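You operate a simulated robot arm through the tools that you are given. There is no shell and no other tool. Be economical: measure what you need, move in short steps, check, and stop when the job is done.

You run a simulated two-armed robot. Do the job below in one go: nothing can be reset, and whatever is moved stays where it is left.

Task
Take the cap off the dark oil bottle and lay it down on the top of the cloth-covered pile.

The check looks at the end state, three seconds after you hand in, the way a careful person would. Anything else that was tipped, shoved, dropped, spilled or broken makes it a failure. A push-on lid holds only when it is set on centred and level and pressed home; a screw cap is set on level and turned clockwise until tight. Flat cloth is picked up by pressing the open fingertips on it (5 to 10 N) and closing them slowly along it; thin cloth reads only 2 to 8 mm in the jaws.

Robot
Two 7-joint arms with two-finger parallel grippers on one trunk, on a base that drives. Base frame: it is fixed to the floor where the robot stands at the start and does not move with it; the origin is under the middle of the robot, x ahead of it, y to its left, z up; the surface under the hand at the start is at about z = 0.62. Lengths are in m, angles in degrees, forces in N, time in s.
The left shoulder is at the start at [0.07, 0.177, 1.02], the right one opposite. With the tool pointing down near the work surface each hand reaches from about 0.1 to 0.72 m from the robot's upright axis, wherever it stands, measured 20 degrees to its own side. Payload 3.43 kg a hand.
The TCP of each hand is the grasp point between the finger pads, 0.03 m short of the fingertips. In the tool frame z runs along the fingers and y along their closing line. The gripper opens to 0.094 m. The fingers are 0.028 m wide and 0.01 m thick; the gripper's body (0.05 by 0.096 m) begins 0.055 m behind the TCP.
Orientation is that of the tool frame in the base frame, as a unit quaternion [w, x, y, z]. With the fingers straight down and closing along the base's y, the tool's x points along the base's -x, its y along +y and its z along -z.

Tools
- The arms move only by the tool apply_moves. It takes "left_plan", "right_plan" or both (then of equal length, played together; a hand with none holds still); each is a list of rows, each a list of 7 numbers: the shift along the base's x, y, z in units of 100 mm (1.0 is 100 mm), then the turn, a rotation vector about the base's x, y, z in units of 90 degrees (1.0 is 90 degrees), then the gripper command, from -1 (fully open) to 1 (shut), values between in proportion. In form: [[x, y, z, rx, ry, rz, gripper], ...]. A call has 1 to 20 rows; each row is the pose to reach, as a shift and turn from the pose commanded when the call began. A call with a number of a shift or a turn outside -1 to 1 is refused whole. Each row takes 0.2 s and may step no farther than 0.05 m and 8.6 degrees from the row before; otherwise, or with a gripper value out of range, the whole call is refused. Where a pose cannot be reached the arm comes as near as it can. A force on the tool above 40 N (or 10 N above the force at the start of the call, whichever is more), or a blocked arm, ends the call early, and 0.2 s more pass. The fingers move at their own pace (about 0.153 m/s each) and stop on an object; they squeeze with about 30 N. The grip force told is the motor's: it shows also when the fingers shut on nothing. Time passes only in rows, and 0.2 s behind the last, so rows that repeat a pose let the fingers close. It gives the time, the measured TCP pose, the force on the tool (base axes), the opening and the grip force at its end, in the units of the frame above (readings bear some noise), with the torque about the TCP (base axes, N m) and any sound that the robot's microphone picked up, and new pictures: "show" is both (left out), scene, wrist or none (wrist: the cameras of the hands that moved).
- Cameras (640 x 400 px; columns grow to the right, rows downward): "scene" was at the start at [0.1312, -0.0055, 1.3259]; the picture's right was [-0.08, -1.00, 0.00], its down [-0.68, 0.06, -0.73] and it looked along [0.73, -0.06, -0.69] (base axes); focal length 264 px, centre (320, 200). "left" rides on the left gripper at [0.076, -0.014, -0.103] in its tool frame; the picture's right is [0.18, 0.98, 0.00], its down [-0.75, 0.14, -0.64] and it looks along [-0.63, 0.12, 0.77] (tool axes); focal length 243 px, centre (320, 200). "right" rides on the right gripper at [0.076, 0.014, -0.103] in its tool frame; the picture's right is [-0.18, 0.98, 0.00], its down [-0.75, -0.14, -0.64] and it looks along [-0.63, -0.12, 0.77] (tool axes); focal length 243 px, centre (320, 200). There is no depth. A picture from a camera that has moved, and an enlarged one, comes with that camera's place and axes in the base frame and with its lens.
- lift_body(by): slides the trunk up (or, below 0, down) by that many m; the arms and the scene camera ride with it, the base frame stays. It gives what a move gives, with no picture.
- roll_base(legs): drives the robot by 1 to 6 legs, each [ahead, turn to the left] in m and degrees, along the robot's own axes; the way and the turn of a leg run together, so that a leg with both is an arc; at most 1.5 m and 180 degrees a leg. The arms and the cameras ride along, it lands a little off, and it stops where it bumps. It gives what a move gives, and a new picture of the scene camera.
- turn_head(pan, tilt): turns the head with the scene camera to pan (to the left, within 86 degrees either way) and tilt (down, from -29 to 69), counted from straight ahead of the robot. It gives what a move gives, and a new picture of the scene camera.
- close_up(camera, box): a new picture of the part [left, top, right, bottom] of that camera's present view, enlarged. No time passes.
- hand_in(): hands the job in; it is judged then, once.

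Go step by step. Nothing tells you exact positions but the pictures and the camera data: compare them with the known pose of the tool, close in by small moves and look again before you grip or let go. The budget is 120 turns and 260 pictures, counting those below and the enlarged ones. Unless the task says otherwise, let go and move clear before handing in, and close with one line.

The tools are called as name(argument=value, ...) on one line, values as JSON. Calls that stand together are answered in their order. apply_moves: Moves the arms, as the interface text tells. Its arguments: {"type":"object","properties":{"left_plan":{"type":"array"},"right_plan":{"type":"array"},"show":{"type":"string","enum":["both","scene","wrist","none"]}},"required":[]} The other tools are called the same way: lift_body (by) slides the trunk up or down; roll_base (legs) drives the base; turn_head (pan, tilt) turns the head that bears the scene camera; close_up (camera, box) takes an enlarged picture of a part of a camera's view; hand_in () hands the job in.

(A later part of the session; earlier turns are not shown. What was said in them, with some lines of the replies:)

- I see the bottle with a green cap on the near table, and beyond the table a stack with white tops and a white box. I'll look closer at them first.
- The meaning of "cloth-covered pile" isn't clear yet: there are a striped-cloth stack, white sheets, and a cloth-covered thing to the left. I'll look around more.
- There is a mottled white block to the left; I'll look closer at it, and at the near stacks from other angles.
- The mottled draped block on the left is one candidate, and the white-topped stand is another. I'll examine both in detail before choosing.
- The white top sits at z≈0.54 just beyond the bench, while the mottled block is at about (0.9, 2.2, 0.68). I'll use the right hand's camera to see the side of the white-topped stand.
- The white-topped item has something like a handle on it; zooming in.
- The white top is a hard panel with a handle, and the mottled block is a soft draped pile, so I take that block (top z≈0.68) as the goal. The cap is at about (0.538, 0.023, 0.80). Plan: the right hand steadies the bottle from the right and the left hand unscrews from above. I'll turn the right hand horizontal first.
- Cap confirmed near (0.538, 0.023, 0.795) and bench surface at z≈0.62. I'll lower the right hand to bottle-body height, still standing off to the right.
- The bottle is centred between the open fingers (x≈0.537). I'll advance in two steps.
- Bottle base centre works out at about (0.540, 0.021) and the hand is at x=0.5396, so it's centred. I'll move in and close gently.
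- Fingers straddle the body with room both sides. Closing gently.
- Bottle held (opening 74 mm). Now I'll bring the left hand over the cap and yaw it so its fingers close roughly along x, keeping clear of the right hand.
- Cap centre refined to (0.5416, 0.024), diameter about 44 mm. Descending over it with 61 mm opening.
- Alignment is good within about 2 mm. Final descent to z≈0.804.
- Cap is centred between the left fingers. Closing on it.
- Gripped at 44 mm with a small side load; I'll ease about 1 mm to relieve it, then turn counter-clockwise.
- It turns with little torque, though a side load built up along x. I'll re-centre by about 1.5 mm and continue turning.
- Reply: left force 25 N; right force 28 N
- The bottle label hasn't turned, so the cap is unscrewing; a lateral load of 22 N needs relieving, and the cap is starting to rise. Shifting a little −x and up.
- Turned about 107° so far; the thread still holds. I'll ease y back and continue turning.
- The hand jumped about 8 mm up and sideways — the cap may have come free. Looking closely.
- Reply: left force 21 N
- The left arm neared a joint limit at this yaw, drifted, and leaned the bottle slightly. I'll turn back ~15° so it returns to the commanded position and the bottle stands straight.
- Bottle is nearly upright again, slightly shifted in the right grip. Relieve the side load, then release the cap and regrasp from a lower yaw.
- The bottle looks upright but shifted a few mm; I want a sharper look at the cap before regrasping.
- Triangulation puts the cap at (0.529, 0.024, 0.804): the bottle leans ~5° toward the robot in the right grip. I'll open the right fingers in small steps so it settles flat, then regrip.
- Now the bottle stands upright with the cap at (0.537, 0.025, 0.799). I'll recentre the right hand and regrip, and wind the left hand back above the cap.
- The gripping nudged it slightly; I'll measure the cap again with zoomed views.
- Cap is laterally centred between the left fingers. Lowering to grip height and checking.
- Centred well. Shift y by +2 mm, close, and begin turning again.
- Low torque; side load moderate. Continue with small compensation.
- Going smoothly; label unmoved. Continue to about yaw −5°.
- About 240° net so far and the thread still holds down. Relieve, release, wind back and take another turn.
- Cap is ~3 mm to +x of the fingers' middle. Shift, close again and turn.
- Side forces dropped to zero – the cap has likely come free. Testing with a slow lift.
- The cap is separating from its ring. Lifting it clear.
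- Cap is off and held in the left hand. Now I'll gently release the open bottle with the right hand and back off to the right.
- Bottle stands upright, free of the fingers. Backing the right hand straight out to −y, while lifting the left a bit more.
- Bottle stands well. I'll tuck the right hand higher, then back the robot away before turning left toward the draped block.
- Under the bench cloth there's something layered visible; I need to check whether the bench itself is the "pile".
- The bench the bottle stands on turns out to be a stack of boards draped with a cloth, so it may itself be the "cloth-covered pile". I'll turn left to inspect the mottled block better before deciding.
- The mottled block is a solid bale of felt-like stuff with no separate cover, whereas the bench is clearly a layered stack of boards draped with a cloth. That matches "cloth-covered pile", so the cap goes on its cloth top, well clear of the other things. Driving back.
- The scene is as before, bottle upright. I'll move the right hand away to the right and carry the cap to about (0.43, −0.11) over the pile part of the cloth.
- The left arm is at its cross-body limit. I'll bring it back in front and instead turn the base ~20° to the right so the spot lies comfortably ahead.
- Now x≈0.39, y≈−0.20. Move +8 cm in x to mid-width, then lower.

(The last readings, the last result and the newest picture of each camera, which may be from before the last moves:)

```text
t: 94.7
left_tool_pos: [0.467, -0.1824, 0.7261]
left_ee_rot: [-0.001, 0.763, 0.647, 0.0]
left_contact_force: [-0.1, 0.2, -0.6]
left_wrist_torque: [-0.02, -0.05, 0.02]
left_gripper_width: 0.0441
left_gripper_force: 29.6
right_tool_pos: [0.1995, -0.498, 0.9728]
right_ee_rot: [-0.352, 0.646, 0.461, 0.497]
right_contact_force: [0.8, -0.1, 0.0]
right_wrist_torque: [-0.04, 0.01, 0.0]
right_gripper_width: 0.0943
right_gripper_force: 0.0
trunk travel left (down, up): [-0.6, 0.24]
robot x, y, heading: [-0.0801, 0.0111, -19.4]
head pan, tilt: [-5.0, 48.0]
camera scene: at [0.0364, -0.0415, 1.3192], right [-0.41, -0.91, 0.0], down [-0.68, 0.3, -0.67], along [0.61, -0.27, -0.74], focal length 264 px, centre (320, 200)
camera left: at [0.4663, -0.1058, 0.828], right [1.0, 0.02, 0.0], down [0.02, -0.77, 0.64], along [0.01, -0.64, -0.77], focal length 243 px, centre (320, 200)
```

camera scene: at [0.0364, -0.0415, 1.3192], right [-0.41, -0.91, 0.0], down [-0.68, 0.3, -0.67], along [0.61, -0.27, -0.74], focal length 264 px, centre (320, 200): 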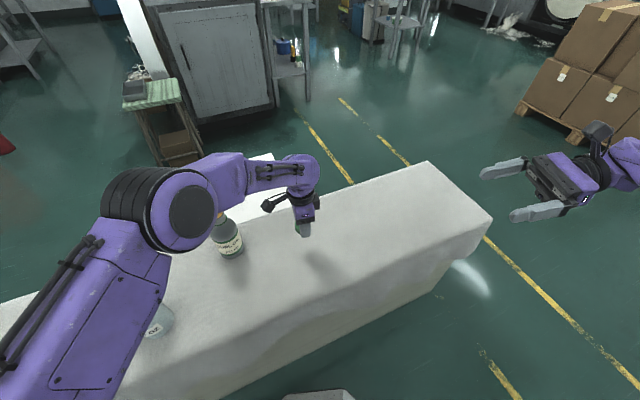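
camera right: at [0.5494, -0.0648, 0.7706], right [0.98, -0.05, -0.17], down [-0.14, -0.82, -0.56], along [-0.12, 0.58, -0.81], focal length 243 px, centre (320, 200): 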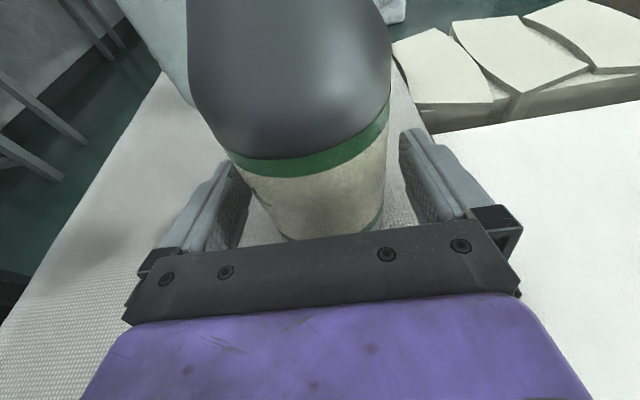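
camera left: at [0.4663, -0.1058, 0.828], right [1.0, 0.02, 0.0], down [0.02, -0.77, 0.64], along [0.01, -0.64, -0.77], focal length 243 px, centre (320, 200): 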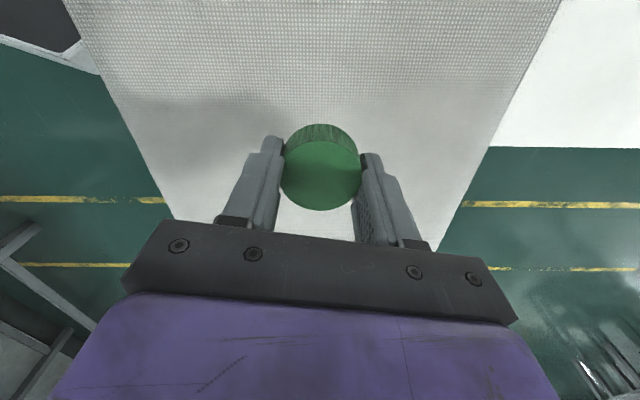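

The cap is 7 cm above the cloth. I'll check the forearm's clearance to the bottle and glass before lowering further.

close_up(camera="scene", box=[90, 130, 350, 350])

turn_head(pan=20, tilt=55)

close_up(camera="right", box=[0, 0, 640, 400])

```text
1.82 times, centred on (220, 240) of scene
camera zoom: at [0.0364, -0.0415, 1.3192], right [-0.41, -0.91, 0.0], down [-0.68, 0.3, -0.67], along [0.61, -0.27, -0.74], focal length 480 px, centre (502, 127)
```

zoom: 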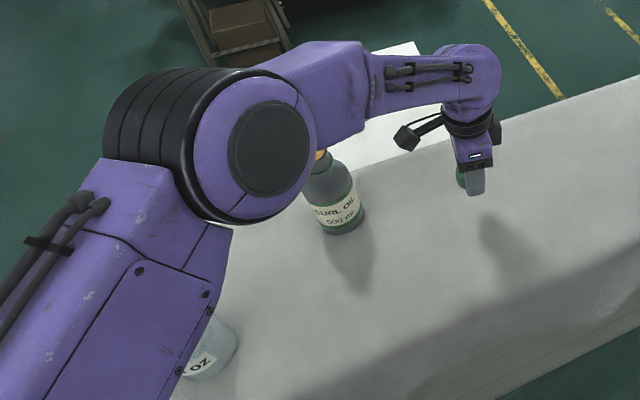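

```text
t: 95.5
left_tool_pos: [0.4668, -0.1821, 0.7263]
left_ee_rot: [-0.002, 0.763, 0.647, 0.0]
left_contact_force: [-0.6, 0.0, 0.0]
left_wrist_torque: [-0.01, -0.04, -0.03]
left_gripper_width: 0.0441
left_gripper_force: 29.7
right_tool_pos: [0.1995, -0.4972, 0.9726]
right_ee_rot: [-0.351, 0.646, 0.461, 0.497]
right_contact_force: [1.0, 0.3, 0.0]
right_wrist_torque: [0.03, 0.0, 0.02]
right_gripper_width: 0.0938
right_gripper_force: 0.0
trunk travel left (down, up): [-0.6, 0.24]
robot x, y, heading: [-0.0836, 0.0087, -19.0]
head pan, tilt: [20.0, 55.0]
camera scene: at [0.0362, -0.008, 1.31], right [0.01, -1.0, 0.0], down [-0.82, -0.01, -0.57], along [0.57, 0.01, -0.82], focal length 264 px, centre (320, 200)
```

scene: 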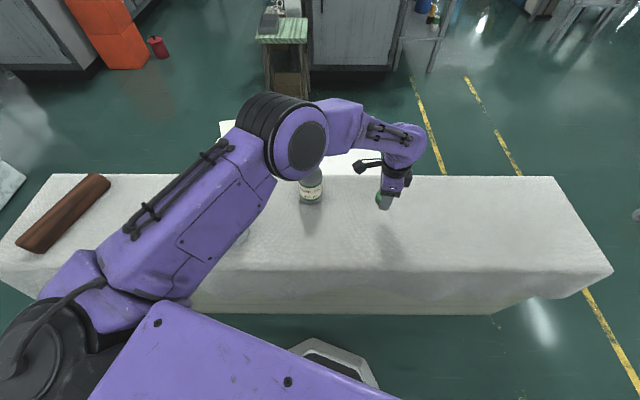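

```text
1.00 times, centred on (320, 200) of right (not enlarged: the box is as wide or as high as the picture)
camera zoom: at [0.1862, -0.5783, 1.0725], right [0.91, -0.37, -0.17], down [-0.4, -0.72, -0.56], along [0.08, 0.58, -0.81], focal length 243 px, centre (320, 200)
```

zoom: 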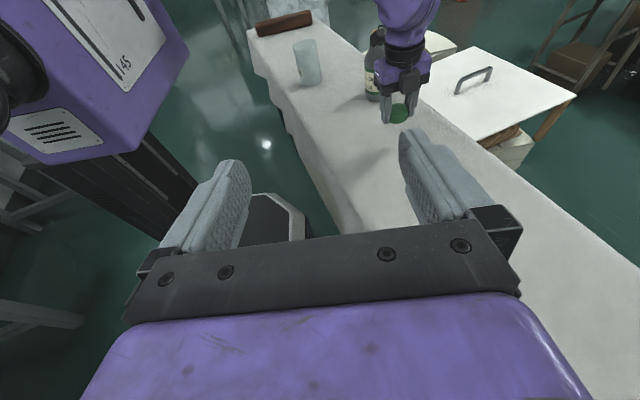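

The elbow is around z≈0.95, well above the bottle (0.78). Lowering 4 cm and checking.

apply_moves(left_plan=[[0, 0, -0.15, 0, 0, 0, 0.5], [0, 0, -0.3, 0, 0, 0, 0.5], [0, 0, -0.45, 0, 0, 0, 0.5], [0, 0, -0.6, 0, 0, 0, 0.5]], show="both")

close_up(camera="right", box=[260, 0, 500, 150])

```text
t: 96.5
left_tool_pos: [0.4695, -0.1853, 0.6674]
left_ee_rot: [-0.001, 0.763, 0.646, 0.0]
left_contact_force: [-0.2, -1.0, 0.4]
left_wrist_torque: [-0.01, 0.01, 0.0]
left_gripper_width: 0.044
left_gripper_force: 30.2
right_tool_pos: [0.2005, -0.4973, 0.9729]
right_ee_rot: [-0.351, 0.646, 0.46, 0.497]
right_contact_force: [-0.4, -0.3, -0.5]
right_wrist_torque: [0.03, -0.02, 0.0]
right_gripper_width: 0.0941
right_gripper_force: 0.0
trunk travel left (down, up): [-0.6, 0.24]
robot x, y, heading: [-0.0783, 0.0081, -19.1]
head pan, tilt: [20.0, 55.0]
camera scene: at [0.0363, -0.008, 1.31], right [0.02, -1.0, 0.0], down [-0.82, -0.01, -0.57], along [0.57, 0.01, -0.82], focal length 264 px, centre (320, 200)
camera left: at [0.4686, -0.1078, 0.7698], right [1.0, 0.02, 0.0], down [0.02, -0.77, 0.64], along [0.01, -0.64, -0.77], focal length 243 px, centre (320, 200)
```

scene: 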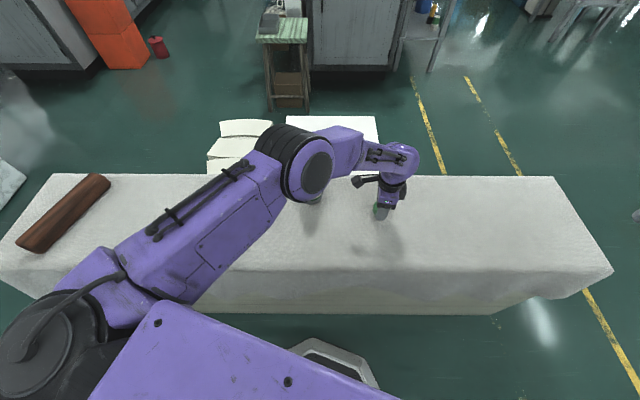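
left: 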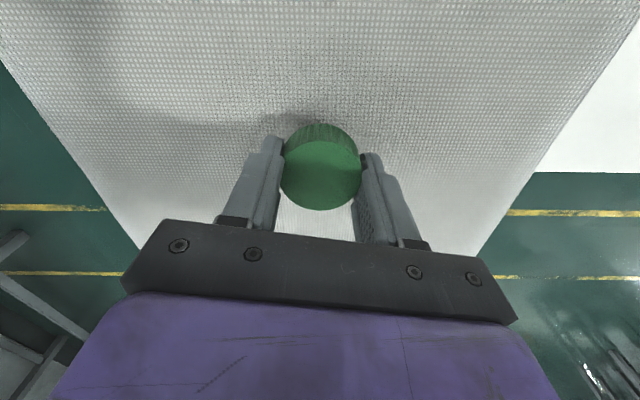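

```text
2.67 times, centred on (380, 75) of right
camera zoom: at [0.1863, -0.5783, 1.0724], right [0.91, -0.37, -0.17], down [-0.4, -0.72, -0.56], along [0.08, 0.58, -0.81], focal length 647 px, centre (160, 533)
```

zoom: 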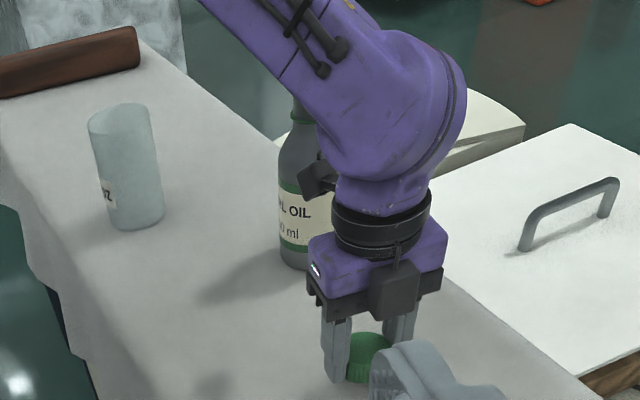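

Clearance still fine. Creeping down the last ~1.5 cm until contact.

apply_moves(left_plan=[[0, 0, -0.04, 0, 0, 0, 0.5], [0, 0, -0.08, 0, 0, 0, 0.5], [0, 0, -0.11, 0, 0, 0, 0.5], [0, 0, -0.13, 0, 0, 0, 0.5]], show="wrist")

close_up(camera="right", box=[340, 80, 460, 150])

```text
t: 97.5
left_tool_pos: [0.4684, -0.1841, 0.6543]
left_ee_rot: [-0.001, 0.762, 0.647, 0.0]
left_contact_force: [0.0, -0.2, -0.3]
left_wrist_torque: [0.01, 0.0, 0.01]
left_gripper_width: 0.0446
left_gripper_force: 30.2
right_tool_pos: [0.1994, -0.4979, 0.9724]
right_ee_rot: [-0.352, 0.645, 0.461, 0.497]
right_contact_force: [0.4, -0.4, 0.3]
right_wrist_torque: [0.01, 0.02, 0.02]
right_gripper_width: 0.094
right_gripper_force: 0.0
trunk travel left (down, up): [-0.6, 0.24]
robot x, y, heading: [-0.0806, 0.0055, -19.1]
head pan, tilt: [20.0, 55.0]
camera left: at [0.4679, -0.1075, 0.7564], right [1.0, 0.02, 0.0], down [0.02, -0.77, 0.64], along [0.01, -0.64, -0.77], focal length 243 px, centre (320, 200)
```

left: 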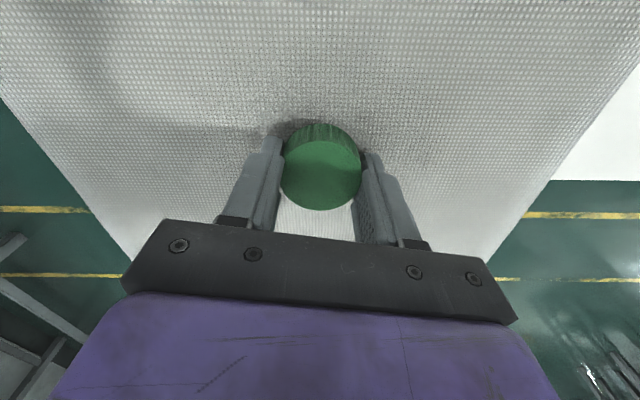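

```text
5.33 times, centred on (400, 115) of right
camera zoom: at [0.1861, -0.5782, 1.0725], right [0.91, -0.37, -0.17], down [-0.4, -0.72, -0.56], along [0.08, 0.58, -0.81], focal length 1294 px, centre (-107, 653)
```

zoom: 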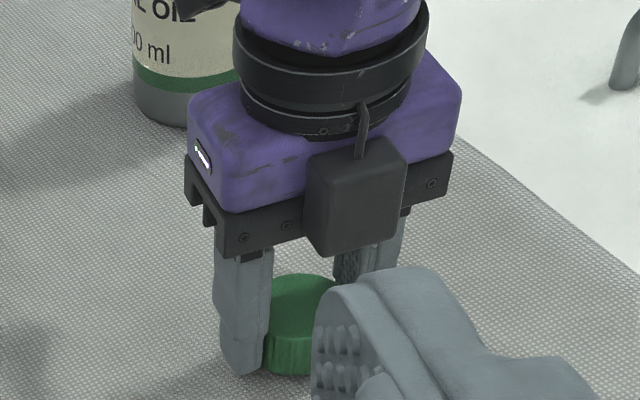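

Almost touching. A few more millimetres in 1–2 mm steps.

apply_moves(left_plan=[[0, 0, -0.015, 0, 0, 0, 0.5], [0, 0, -0.03, 0, 0, 0, 0.5]], show="none")

apply_moves(left_plan=[[0, 0, -0.01, 0, 0, 0, 0.5], [0, 0, -0.02, 0, 0, 0, 0.5]], show="none")

```text
t: 98.1
left_tool_pos: [0.4691, -0.1842, 0.6512]
left_ee_rot: [-0.001, 0.762, 0.648, 0.0]
left_contact_force: [-0.3, -0.2, 0.2]
left_wrist_torque: [-0.04, -0.03, 0.02]
left_gripper_width: 0.0443
left_gripper_force: 30.0
right_tool_pos: [0.1999, -0.4985, 0.9731]
right_ee_rot: [-0.352, 0.645, 0.461, 0.497]
right_contact_force: [0.4, 0.0, 0.7]
right_wrist_torque: [-0.01, 0.01, 0.0]
right_gripper_width: 0.0941
right_gripper_force: 0.0
trunk travel left (down, up): [-0.6, 0.24]
robot x, y, heading: [-0.0828, 0.0086, -19.0]
head pan, tilt: [20.0, 55.0]
```

```text
t: 98.7
left_tool_pos: [0.468, -0.1838, 0.6498]
left_ee_rot: [0.001, 0.762, 0.648, 0.001]
left_contact_force: [0.5, -1.3, 7.0]
left_wrist_torque: [-0.07, 0.25, -0.04]
left_gripper_width: 0.0444
left_gripper_force: 29.4
right_tool_pos: [0.1985, -0.4977, 0.9735]
right_ee_rot: [-0.352, 0.645, 0.461, 0.497]
right_contact_force: [0.0, -0.8, 0.6]
right_wrist_torque: [-0.03, 0.0, 0.0]
right_gripper_width: 0.0941
right_gripper_force: 0.0
trunk travel left (down, up): [-0.6, 0.24]
robot x, y, heading: [-0.085, 0.0056, -19.4]
head pan, tilt: [20.0, 55.0]
```

Contact felt (7 N). Ease up a hair and open slowly.

apply_moves(left_plan=[[0, 0, 0.01, 0, 0, 0, 0.1], [0, 0, 0.01, 0, 0, 0, 0.05], [0, 0, 0.01, 0, 0, 0, 0.0], [0, 0, 0.01, 0, 0, 0, -0.1], [0, 0, 0.01, 0, 0, 0, -0.2], [0, 0, 0.01, 0, 0, 0, -0.4]], show="wrist")

close_up(camera="right", box=[340, 80, 460, 150])

```text
t: 100.1
left_tool_pos: [0.469, -0.1834, 0.6506]
left_ee_rot: [-0.001, 0.762, 0.648, 0.0]
left_contact_force: [-0.4, 0.4, 1.7]
left_wrist_torque: [0.02, -0.05, 0.03]
left_gripper_width: 0.0658
left_gripper_force: 0.0
right_tool_pos: [0.199, -0.4969, 0.9729]
right_ee_rot: [-0.351, 0.646, 0.461, 0.497]
right_contact_force: [-0.1, -0.4, 0.6]
right_wrist_torque: [0.03, -0.04, -0.02]
right_gripper_width: 0.094
right_gripper_force: 0.0
trunk travel left (down, up): [-0.6, 0.24]
robot x, y, heading: [-0.0804, 0.0064, -19.0]
head pan, tilt: [20.0, 55.0]
camera left: at [0.4674, -0.1062, 0.7523], right [1.0, 0.02, 0.0], down [0.02, -0.77, 0.64], along [0.01, -0.64, -0.77], focal length 243 px, centre (320, 200)
```

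left: 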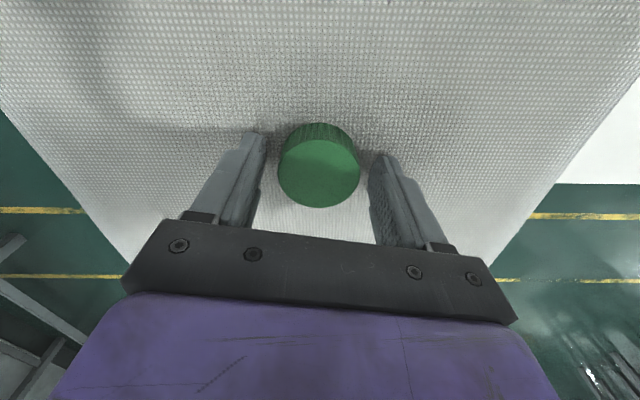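

```text
5.33 times, centred on (400, 115) of right
camera zoom: at [0.186, -0.578, 1.0727], right [0.91, -0.37, -0.17], down [-0.4, -0.73, -0.56], along [0.08, 0.58, -0.81], focal length 1294 px, centre (-107, 653)
```

zoom: 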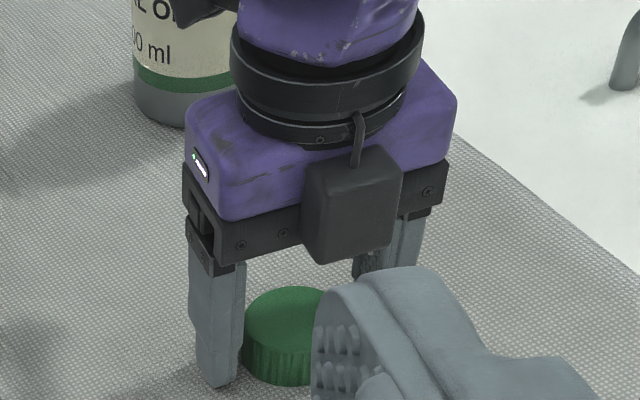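

The cap rests flat on the cloth with the fingers clear of it. Rising straight up and away.

apply_moves(left_plan=[[0, 0, 0.1, 0, 0, 0, -0.4], [0, 0, 0.3, 0, 0, 0, -0.4], [0, 0, 0.55, 0, 0, 0, -0.4], [0, 0, 0.8, 0, 0, 0, -0.4], [0, 0, 1, 0, 0, 0, -0.4]], show="none")

apply_moves(left_plan=[[0, 0, 0.25, 0, 0, 0, -0.4], [0, 0, 0.5, 0, 0, 0, -0.4], [0, 0, 0.75, 0, 0, 0, -0.4], [-0.2, 0, 1, 0, 0, 0, -0.4]], show="none")

apply_moves(left_plan=[[-0.2, 0, 0.25, 0, 0, 0, -0.4], [-0.4, 0, 0.5, 0, 0, 0, -0.4], [-0.6, 0, 0.75, 0, 0, 0, -0.4], [-0.8, 0, 1, 0, 0, 0, -0.4]], show="none")

roll_base(legs=[[-0.2, 0]])

```text
t: 101.3
left_tool_pos: [0.4666, -0.1835, 0.7505]
left_ee_rot: [-0.001, 0.762, 0.648, 0.0]
left_contact_force: [0.2, 0.2, -0.4]
left_wrist_torque: [-0.02, 0.02, -0.02]
left_gripper_width: 0.0658
left_gripper_force: 0.2
right_tool_pos: [0.1993, -0.4988, 0.974]
right_ee_rot: [-0.352, 0.645, 0.462, 0.497]
right_contact_force: [0.0, -1.1, 0.6]
right_wrist_torque: [0.03, 0.01, 0.0]
right_gripper_width: 0.0941
right_gripper_force: 0.1
trunk travel left (down, up): [-0.6, 0.24]
robot x, y, heading: [-0.0847, 0.0058, -19.3]
head pan, tilt: [20.0, 55.0]
```

```text
t: 102.3
left_tool_pos: [0.4497, -0.1851, 0.8497]
left_ee_rot: [0.0, 0.763, 0.647, 0.0]
left_contact_force: [0.1, 0.2, -0.3]
left_wrist_torque: [0.03, 0.02, 0.0]
left_gripper_width: 0.0657
left_gripper_force: 0.1
right_tool_pos: [0.1991, -0.4969, 0.974]
right_ee_rot: [-0.351, 0.645, 0.461, 0.498]
right_contact_force: [0.0, -0.3, -0.1]
right_wrist_torque: [-0.01, -0.02, -0.04]
right_gripper_width: 0.094
right_gripper_force: 0.0
trunk travel left (down, up): [-0.6, 0.24]
robot x, y, heading: [-0.0805, 0.0082, -19.1]
head pan, tilt: [20.0, 55.0]
```

```text
t: 103.3
left_tool_pos: [0.3679, -0.1802, 0.9522]
left_ee_rot: [-0.001, 0.762, 0.647, 0.001]
left_contact_force: [0.5, 0.0, 0.9]
left_wrist_torque: [-0.02, 0.0, -0.02]
left_gripper_width: 0.066
left_gripper_force: 0.0
right_tool_pos: [0.1985, -0.497, 0.9733]
right_ee_rot: [-0.352, 0.645, 0.462, 0.497]
right_contact_force: [-0.3, 0.3, 0.7]
right_wrist_torque: [-0.01, -0.02, -0.02]
right_gripper_width: 0.094
right_gripper_force: 0.1
trunk travel left (down, up): [-0.6, 0.24]
robot x, y, heading: [-0.0809, 0.0077, -19.2]
head pan, tilt: [20.0, 55.0]
```

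```text
t: 104.9
left_tool_pos: [0.1803, -0.1127, 0.9505]
left_ee_rot: [0.0, 0.761, 0.649, 0.0]
left_contact_force: [-0.7, -0.1, 0.7]
left_wrist_torque: [-0.01, -0.03, 0.0]
left_gripper_width: 0.0658
left_gripper_force: 0.0
right_tool_pos: [0.0132, -0.4309, 0.9728]
right_ee_rot: [-0.353, 0.644, 0.463, 0.496]
right_contact_force: [0.0, 0.1, 0.2]
right_wrist_torque: [0.03, -0.02, 0.03]
right_gripper_width: 0.0939
right_gripper_force: 0.0
trunk travel left (down, up): [-0.6, 0.24]
robot x, y, heading: [-0.2745, 0.0722, -18.6]
head pan, tilt: [20.0, 55.0]
camera scene: at [-0.154, 0.0582, 1.3101], right [0.02, -1.0, 0.0], down [-0.82, -0.02, -0.57], along [0.57, 0.01, -0.82], focal length 264 px, centre (320, 200)
```

scene: 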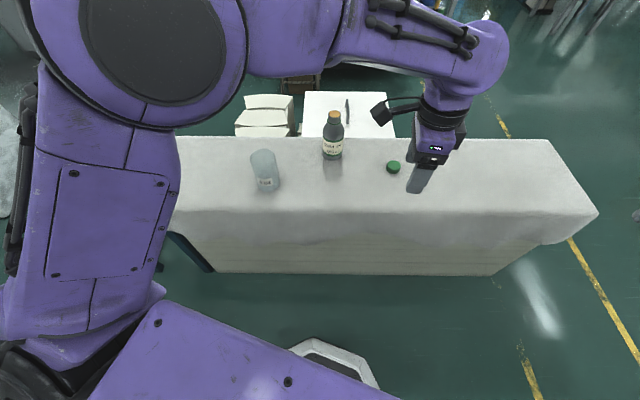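

The cap lies flat on the cloth-covered board pile. The bottle, glass and roll all stand undisturbed, and both hands are clear, so I'm handing in.

hand_in()

```text
The job is handed in.
```

I unscrewed the green cap from the dark oil bottle and laid it flat on top of the cloth-covered pile, and I've handed the job in; no verdict came back. I took "cloth-covered pile" to mean the cloth-draped stack of boards the bottle stands on, not the white mottled block further left. During unscrewing the bottle briefly leaned and slid a few millimetres. It ended upright, with no spill that I could see.
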